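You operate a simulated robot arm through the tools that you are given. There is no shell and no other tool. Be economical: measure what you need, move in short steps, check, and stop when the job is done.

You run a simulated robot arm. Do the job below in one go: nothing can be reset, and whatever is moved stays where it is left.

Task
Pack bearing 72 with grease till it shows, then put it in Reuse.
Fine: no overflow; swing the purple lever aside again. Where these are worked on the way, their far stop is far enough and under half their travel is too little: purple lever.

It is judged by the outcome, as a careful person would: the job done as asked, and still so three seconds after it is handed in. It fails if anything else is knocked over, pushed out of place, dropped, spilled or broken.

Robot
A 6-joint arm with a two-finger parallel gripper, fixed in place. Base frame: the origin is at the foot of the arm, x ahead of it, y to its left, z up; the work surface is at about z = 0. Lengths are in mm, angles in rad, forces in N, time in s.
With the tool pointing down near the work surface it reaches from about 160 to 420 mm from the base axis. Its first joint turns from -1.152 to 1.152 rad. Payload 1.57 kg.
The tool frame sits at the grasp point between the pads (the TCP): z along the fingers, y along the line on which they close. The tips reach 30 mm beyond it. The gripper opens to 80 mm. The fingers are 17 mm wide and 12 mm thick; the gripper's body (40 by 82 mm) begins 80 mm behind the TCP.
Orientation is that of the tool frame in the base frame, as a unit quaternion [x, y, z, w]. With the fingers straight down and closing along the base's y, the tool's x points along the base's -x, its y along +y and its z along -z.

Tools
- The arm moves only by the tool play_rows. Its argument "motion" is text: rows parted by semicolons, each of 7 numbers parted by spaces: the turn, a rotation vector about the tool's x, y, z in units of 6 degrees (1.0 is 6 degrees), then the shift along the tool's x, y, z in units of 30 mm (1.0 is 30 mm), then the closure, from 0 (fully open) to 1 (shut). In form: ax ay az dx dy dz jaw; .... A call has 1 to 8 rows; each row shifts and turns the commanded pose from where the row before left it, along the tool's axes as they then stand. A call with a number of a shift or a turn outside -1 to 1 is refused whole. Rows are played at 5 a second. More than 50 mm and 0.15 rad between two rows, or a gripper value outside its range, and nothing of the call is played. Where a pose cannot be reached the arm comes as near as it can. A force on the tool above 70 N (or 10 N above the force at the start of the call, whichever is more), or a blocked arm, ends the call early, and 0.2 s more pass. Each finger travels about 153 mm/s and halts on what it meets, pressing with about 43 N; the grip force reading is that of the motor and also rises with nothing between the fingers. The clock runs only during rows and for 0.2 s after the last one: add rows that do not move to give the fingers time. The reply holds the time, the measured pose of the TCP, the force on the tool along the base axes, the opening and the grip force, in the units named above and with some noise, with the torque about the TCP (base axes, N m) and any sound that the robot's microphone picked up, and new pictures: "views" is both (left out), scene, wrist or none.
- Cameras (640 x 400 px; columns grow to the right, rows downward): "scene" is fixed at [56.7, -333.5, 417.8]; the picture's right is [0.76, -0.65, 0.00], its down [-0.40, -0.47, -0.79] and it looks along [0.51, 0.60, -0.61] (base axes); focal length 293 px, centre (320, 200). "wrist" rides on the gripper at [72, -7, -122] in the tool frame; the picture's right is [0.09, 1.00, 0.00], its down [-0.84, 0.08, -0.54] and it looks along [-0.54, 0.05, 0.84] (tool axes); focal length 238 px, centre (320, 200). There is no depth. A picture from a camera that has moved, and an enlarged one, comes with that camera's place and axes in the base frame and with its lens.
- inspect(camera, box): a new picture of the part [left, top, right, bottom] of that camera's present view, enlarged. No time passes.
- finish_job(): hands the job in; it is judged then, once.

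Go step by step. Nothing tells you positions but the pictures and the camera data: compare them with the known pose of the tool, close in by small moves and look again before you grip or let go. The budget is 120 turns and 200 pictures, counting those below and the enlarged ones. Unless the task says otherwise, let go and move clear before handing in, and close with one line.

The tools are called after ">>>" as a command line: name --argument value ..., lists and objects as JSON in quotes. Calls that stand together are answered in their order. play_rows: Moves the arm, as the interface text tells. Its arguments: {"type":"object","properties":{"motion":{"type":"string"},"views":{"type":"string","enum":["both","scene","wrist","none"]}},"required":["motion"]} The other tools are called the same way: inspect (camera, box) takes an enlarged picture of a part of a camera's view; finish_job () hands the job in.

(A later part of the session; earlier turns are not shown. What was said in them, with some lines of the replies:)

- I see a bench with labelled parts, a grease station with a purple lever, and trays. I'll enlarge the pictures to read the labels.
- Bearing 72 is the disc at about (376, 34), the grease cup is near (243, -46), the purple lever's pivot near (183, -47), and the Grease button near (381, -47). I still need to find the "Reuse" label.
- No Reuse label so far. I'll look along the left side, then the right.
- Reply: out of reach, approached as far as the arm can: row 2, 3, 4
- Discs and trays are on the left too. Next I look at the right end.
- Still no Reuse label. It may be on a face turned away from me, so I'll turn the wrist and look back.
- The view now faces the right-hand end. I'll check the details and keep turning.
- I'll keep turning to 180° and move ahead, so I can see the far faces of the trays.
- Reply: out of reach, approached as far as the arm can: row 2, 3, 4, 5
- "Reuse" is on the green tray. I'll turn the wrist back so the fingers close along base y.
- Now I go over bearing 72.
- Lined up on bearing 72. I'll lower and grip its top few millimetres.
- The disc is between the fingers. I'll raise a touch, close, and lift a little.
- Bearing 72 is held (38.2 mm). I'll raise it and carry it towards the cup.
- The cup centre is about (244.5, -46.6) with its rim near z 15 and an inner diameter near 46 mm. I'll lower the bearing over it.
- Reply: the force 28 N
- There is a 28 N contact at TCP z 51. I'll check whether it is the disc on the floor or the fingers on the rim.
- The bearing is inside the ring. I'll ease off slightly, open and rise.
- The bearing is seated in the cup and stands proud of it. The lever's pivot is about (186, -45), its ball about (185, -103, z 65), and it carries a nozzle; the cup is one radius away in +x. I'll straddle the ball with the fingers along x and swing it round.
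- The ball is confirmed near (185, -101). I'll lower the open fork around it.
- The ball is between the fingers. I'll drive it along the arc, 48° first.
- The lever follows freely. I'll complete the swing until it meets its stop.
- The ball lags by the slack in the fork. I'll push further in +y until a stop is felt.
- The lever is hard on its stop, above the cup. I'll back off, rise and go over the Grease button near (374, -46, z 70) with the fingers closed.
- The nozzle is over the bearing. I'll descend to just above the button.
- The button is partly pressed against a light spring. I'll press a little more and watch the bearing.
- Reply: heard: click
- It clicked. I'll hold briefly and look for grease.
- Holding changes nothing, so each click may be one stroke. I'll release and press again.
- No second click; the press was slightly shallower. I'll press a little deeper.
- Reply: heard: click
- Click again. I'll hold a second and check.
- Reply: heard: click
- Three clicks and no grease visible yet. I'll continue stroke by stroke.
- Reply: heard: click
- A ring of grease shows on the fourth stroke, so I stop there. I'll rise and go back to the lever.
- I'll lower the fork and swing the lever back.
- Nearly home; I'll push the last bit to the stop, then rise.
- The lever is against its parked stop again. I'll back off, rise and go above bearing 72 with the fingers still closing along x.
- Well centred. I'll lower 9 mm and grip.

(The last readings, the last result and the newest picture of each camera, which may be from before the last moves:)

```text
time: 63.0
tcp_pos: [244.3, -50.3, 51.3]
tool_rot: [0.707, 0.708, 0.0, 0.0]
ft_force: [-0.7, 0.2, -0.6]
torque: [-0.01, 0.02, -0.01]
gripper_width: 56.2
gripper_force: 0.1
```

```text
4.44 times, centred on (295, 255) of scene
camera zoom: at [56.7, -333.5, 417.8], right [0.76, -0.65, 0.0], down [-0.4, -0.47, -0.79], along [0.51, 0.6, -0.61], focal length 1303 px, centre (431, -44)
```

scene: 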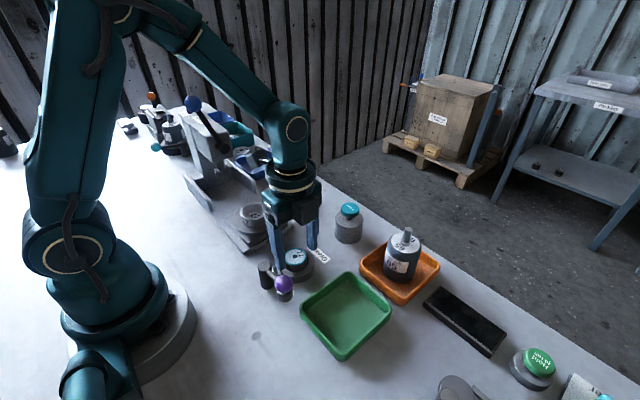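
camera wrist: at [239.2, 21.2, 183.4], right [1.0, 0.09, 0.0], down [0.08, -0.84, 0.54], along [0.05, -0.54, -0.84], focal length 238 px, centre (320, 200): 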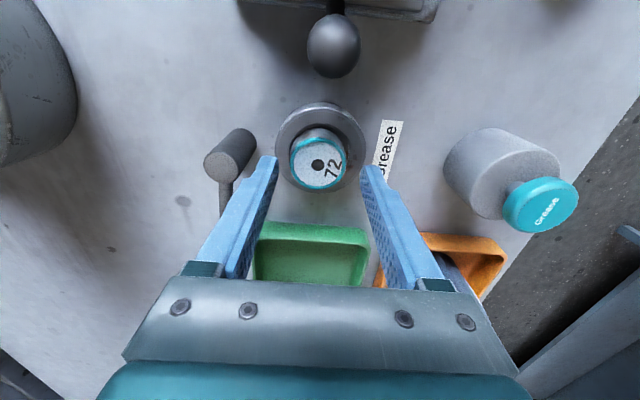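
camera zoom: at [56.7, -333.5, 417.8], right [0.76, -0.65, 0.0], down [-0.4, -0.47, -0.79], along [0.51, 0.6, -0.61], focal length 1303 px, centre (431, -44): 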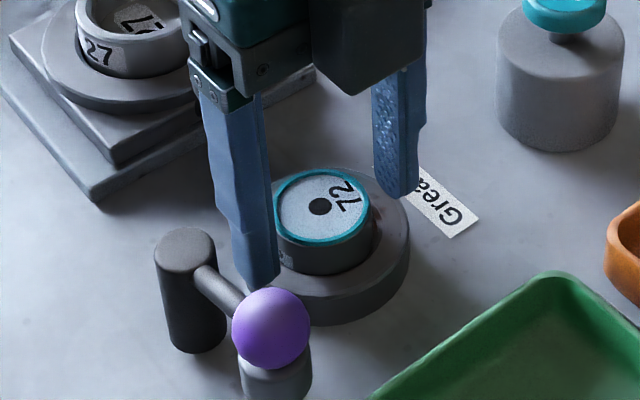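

>>> play_rows --motion "0 0 0 0 0 0.03 0.3;0 0 0 0 0 0 0.6;0 0 0 0 0 0 0.6;0 0 0 0 0 0 0.6;0 0 0 0 0 -0.4 0.6;0 0 0 0 0 -0.6 0.6;0 0 0 0 0 -0.6 0.6;0 0 0 0 0 0 0.6"

>>> inspect --camera "scene" --box '[240, 180, 350, 300]'

```text
time: 64.8
tcp_pos: [244.0, -48.6, 98.5]
tool_rot: [0.706, 0.708, 0.0, 0.0]
ft_force: [-0.7, 0.4, -1.3]
torque: [-0.01, -0.02, 0.03]
gripper_width: 38.2
gripper_force: 43.2
camera wrist: at [238.2, 22.6, 221.8], right [1.0, 0.09, 0.0], down [0.08, -0.84, 0.54], along [0.05, -0.54, -0.84], focal length 238 px, centre (320, 200)
```

scene: 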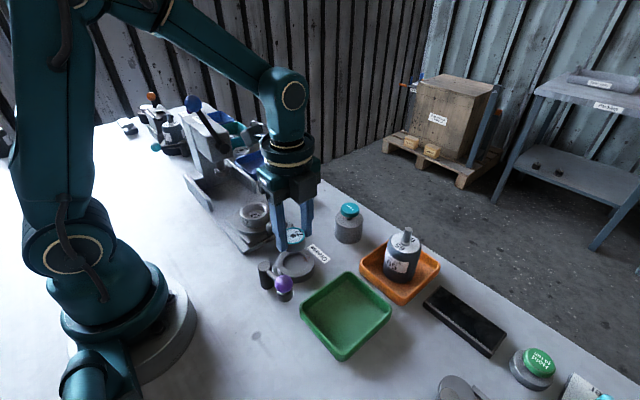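
wrist: 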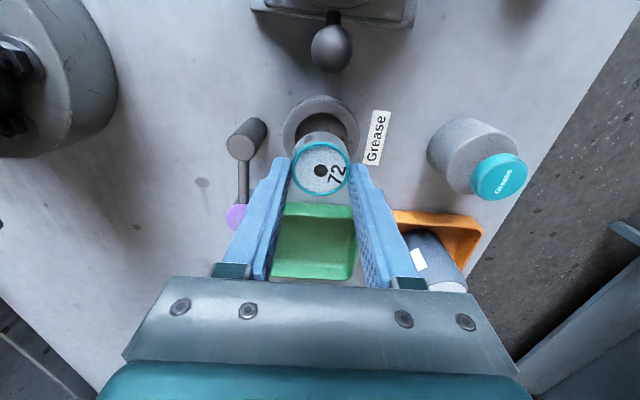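

```text
3.33 times, centred on (295, 240) of scene
camera zoom: at [56.7, -333.5, 417.8], right [0.76, -0.65, 0.0], down [-0.4, -0.47, -0.79], along [0.51, 0.6, -0.61], focal length 977 px, centre (403, 67)
```

zoom: 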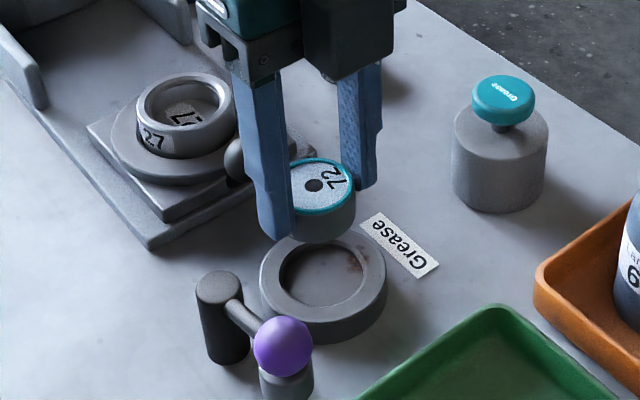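

Bearing 72 is held with its grease ring intact. I'll carry it over the green Reuse tray.

>>> play_rows --motion "0 0 0 0 0 -0.6 0.6;0 0 0 -0.8 0 0 0.6;0 0 0 -0.8 0.1 0 0.6;0 0 0 -0.8 0 0 0.6;0 0 0 -0.8 0 0 0.6;0 0 0 -0.75 0 0 0.6;0 0 0 0 0 0 0.6"

>>> inspect --camera "scene" --box '[270, 200, 430, 370]'

```text
time: 66.4
tcp_pos: [248.9, -168.8, 116.4]
tool_rot: [0.706, 0.708, 0.001, 0.001]
ft_force: [-0.7, 0.9, -1.7]
torque: [0.0, -0.04, 0.02]
gripper_width: 38.2
gripper_force: 42.6
camera wrist: at [242.4, -98.5, 238.6], right [1.0, 0.09, 0.0], down [0.08, -0.84, 0.54], along [0.05, -0.54, -0.84], focal length 238 px, centre (320, 200)
```

scene: 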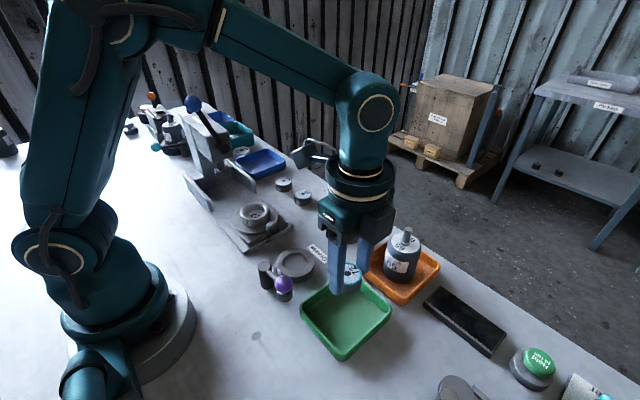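
wrist: 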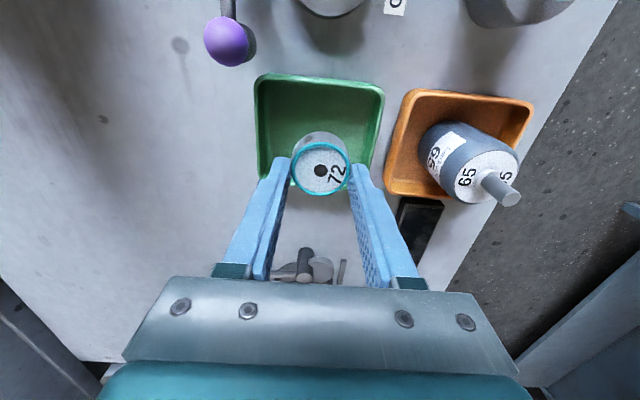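

```text
2.35 times, centred on (350, 285) of scene
camera zoom: at [56.7, -333.5, 417.8], right [0.76, -0.65, 0.0], down [-0.4, -0.47, -0.79], along [0.51, 0.6, -0.61], focal length 690 px, centre (249, 0)
```

zoom: 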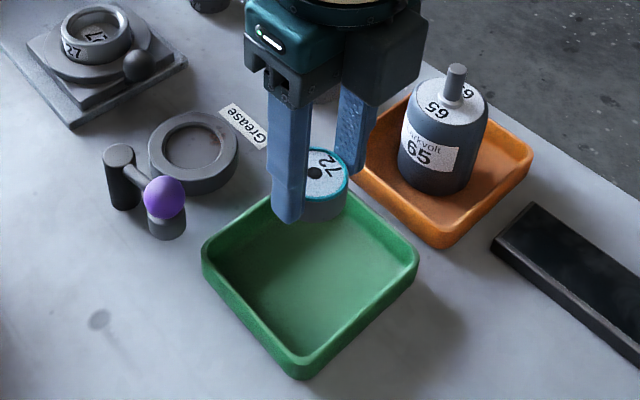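

Over the tray's middle. I'll lower it in.

>>> play_rows --motion "0 0 0 -0.05 -0.1 0.8 0.6;0 0 0 0 0 0.8 0.6;0 0 0 0 0 0.5 0.6;0 0 0 0 0 0 0.6" --views "none"

>>> play_rows --motion "0 0 0 0 0 0.08 0.6;0 0 0 0 0 0 0.6"

>>> inspect --camera "scene" --box '[290, 240, 400, 370]'

```text
time: 67.4
tcp_pos: [243.8, -170.2, 52.7]
tool_rot: [0.706, 0.708, 0.0, 0.001]
ft_force: [-0.1, 1.2, -1.5]
torque: [-0.01, 0.03, 0.0]
gripper_width: 38.4
gripper_force: 43.1
```

```text
time: 68.0
tcp_pos: [243.7, -168.0, 50.9]
tool_rot: [0.706, 0.708, 0.001, 0.001]
ft_force: [0.3, 0.1, -1.6]
torque: [0.0, -0.03, -0.04]
gripper_width: 38.2
gripper_force: 42.8
camera wrist: at [238.2, -98.0, 173.8], right [1.0, 0.09, 0.0], down [0.08, -0.84, 0.54], along [0.05, -0.54, -0.84], focal length 238 px, centre (320, 200)
```

scene: 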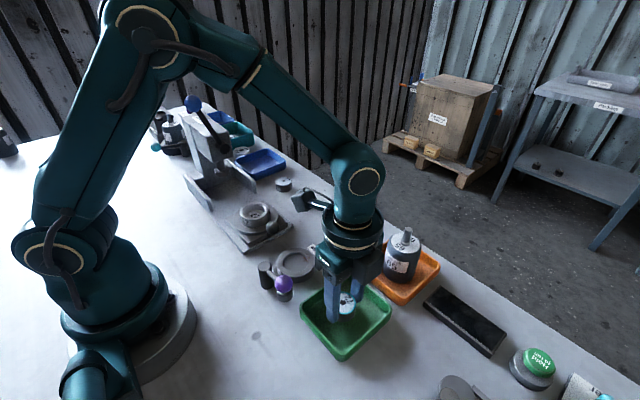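
wrist: 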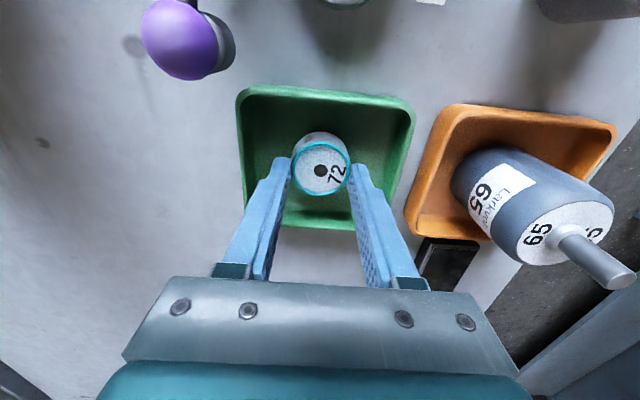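

```text
3.08 times, centred on (345, 305) of scene
camera zoom: at [56.7, -333.5, 417.8], right [0.76, -0.65, 0.0], down [-0.4, -0.47, -0.79], along [0.51, 0.6, -0.61], focal length 902 px, centre (243, -123)
```

zoom: 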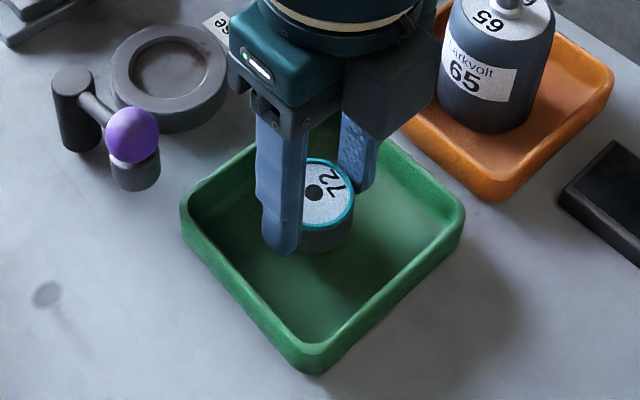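

Still a little above the floor; I'll lower gently until contact.

>>> play_rows --motion "0 0 0 0 0 0.08 0.6;0 0 0 0 0 0 0.6" --views "none"

>>> play_rows --motion "0 0 0 0 0 0.06 0.6;0 0 0 0 0 0 0.6" --views "none"

```text
time: 68.6
tcp_pos: [244.9, -169.3, 48.0]
tool_rot: [0.706, 0.708, 0.0, 0.001]
ft_force: [-0.6, -0.7, -1.0]
torque: [0.02, 0.01, 0.01]
gripper_width: 38.4
gripper_force: 43.0
```

```text
time: 69.2
tcp_pos: [243.3, -168.7, 45.9]
tool_rot: [0.706, 0.708, 0.002, 0.001]
ft_force: [0.2, -0.5, -1.4]
torque: [-0.01, 0.0, 0.05]
gripper_width: 38.3
gripper_force: 43.0
```

>>> play_rows --motion "0 0 0 0 0 0.05 0.6;0 0 0 0 0 0 0.6" --views "none"

>>> play_rows --motion "0 0 0 0 0 0.05 0.6;0 0 0 0 0 0 0.6" --views "none"

```text
time: 69.8
tcp_pos: [243.9, -170.6, 45.8]
tool_rot: [0.706, 0.708, 0.001, 0.0]
ft_force: [-0.3, 0.1, -0.7]
torque: [0.01, 0.0, 0.02]
gripper_width: 38.1
gripper_force: 43.1
```

```text
time: 70.4
tcp_pos: [245.3, -168.9, 43.2]
tool_rot: [0.707, 0.708, 0.0, 0.001]
ft_force: [0.5, 0.0, -1.1]
torque: [0.03, 0.01, 0.0]
gripper_width: 38.4
gripper_force: 43.3
```

>>> play_rows --motion "0 0 0 0 0 0.04 0.6;0 0 0 0 0 0 0.6" --views "none"

>>> inspect --camera "scene" --box '[300, 260, 390, 340]'

```text
time: 71.0
tcp_pos: [244.6, -169.5, 44.0]
tool_rot: [0.706, 0.708, 0.001, 0.0]
ft_force: [0.3, 2.2, 7.7]
torque: [0.13, 0.1, -0.02]
gripper_width: 38.3
gripper_force: 42.8
```

```text
5.00 times, centred on (345, 300) of scene
camera zoom: at [56.7, -333.5, 417.8], right [0.76, -0.65, 0.0], down [-0.4, -0.47, -0.79], along [0.51, 0.6, -0.61], focal length 1466 px, centre (195, -300)
```

zoom: 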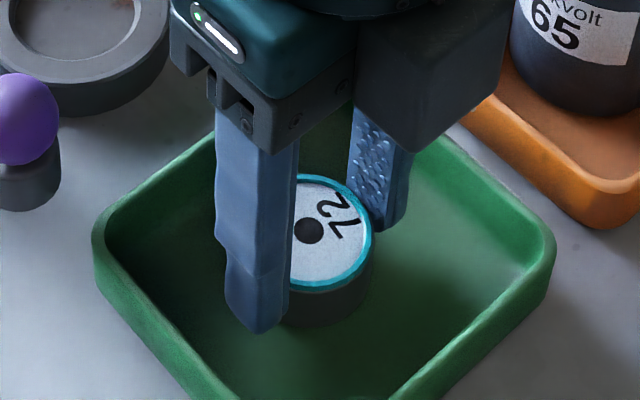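

It touches the tray floor. I'll release, rise clear and check.

>>> play_rows --motion "0 0 0 0 0 0 0.4;0 0 0 0 0 0 0.35;0 0 0 0 0 -0.5 0.35;0 0 0 0 0 -0.9 0.35;0 0 0 0 0 -1 0.35;0 0 0 0 0 -1 0.35;0 0 0 0 0 0 0.35"

>>> inspect --camera "scene" --box '[240, 220, 400, 370]'

>>> inspect --camera "wrist" --box '[180, 0, 440, 220]'

```text
time: 72.6
tcp_pos: [243.3, -168.4, 145.4]
tool_rot: [0.707, 0.707, 0.001, -0.001]
ft_force: [0.3, 0.6, -0.5]
torque: [0.02, -0.02, 0.0]
gripper_width: 52.0
gripper_force: 0.0
camera wrist: at [237.4, -96.6, 268.2], right [1.0, 0.09, 0.0], down [0.08, -0.84, 0.54], along [0.05, -0.54, -0.84], focal length 238 px, centre (320, 200)
```

scene: 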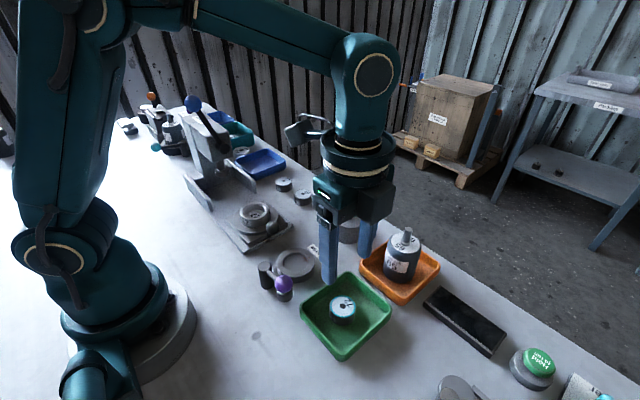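
wrist: 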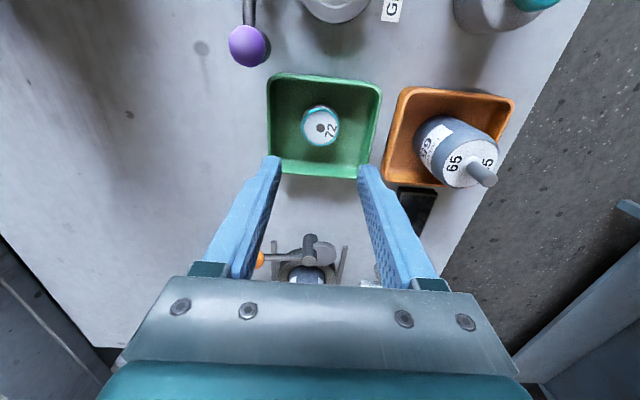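

```text
2.67 times, centred on (320, 295) of scene
camera zoom: at [56.7, -333.5, 417.8], right [0.76, -0.65, 0.0], down [-0.4, -0.47, -0.79], along [0.51, 0.6, -0.61], focal length 782 px, centre (320, -53)
```

zoom: 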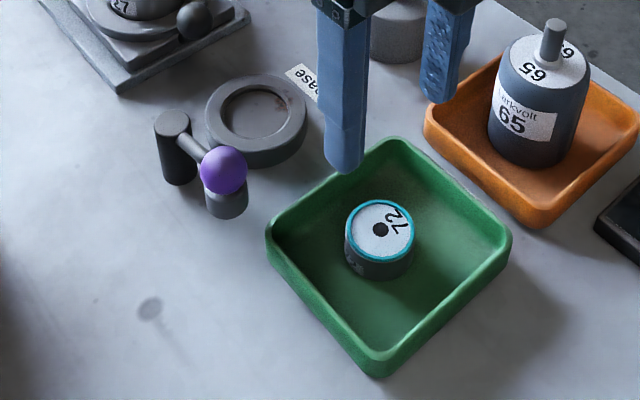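

```text
1.82 times, centred on (310, 110) of wrist
camera zoom: at [237.4, -96.6, 268.2], right [1.0, 0.09, 0.0], down [0.08, -0.84, 0.54], along [0.05, -0.54, -0.84], focal length 433 px, centre (338, 364)
```

zoom: 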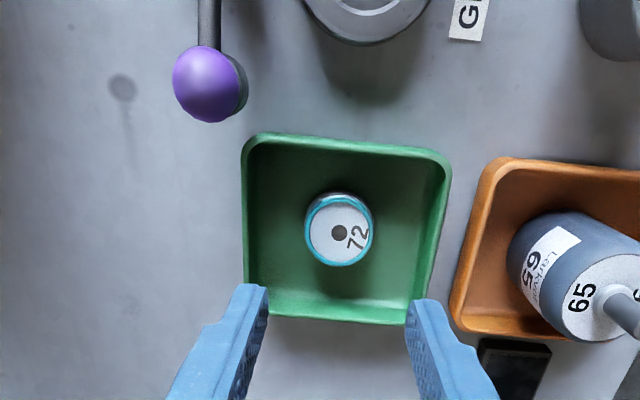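

Bearing 72 lies flat in the Reuse tray with grease showing. The lever is parked, the cup is clean and the gripper is clear, so I'm handing in.

>>> finish_job

```text
The job is handed in.
```

Bearing 72 was packed until a ring of grease showed, with no overflow. It now lies in the green Reuse tray, and the purple lever is swung back to its parked stop.
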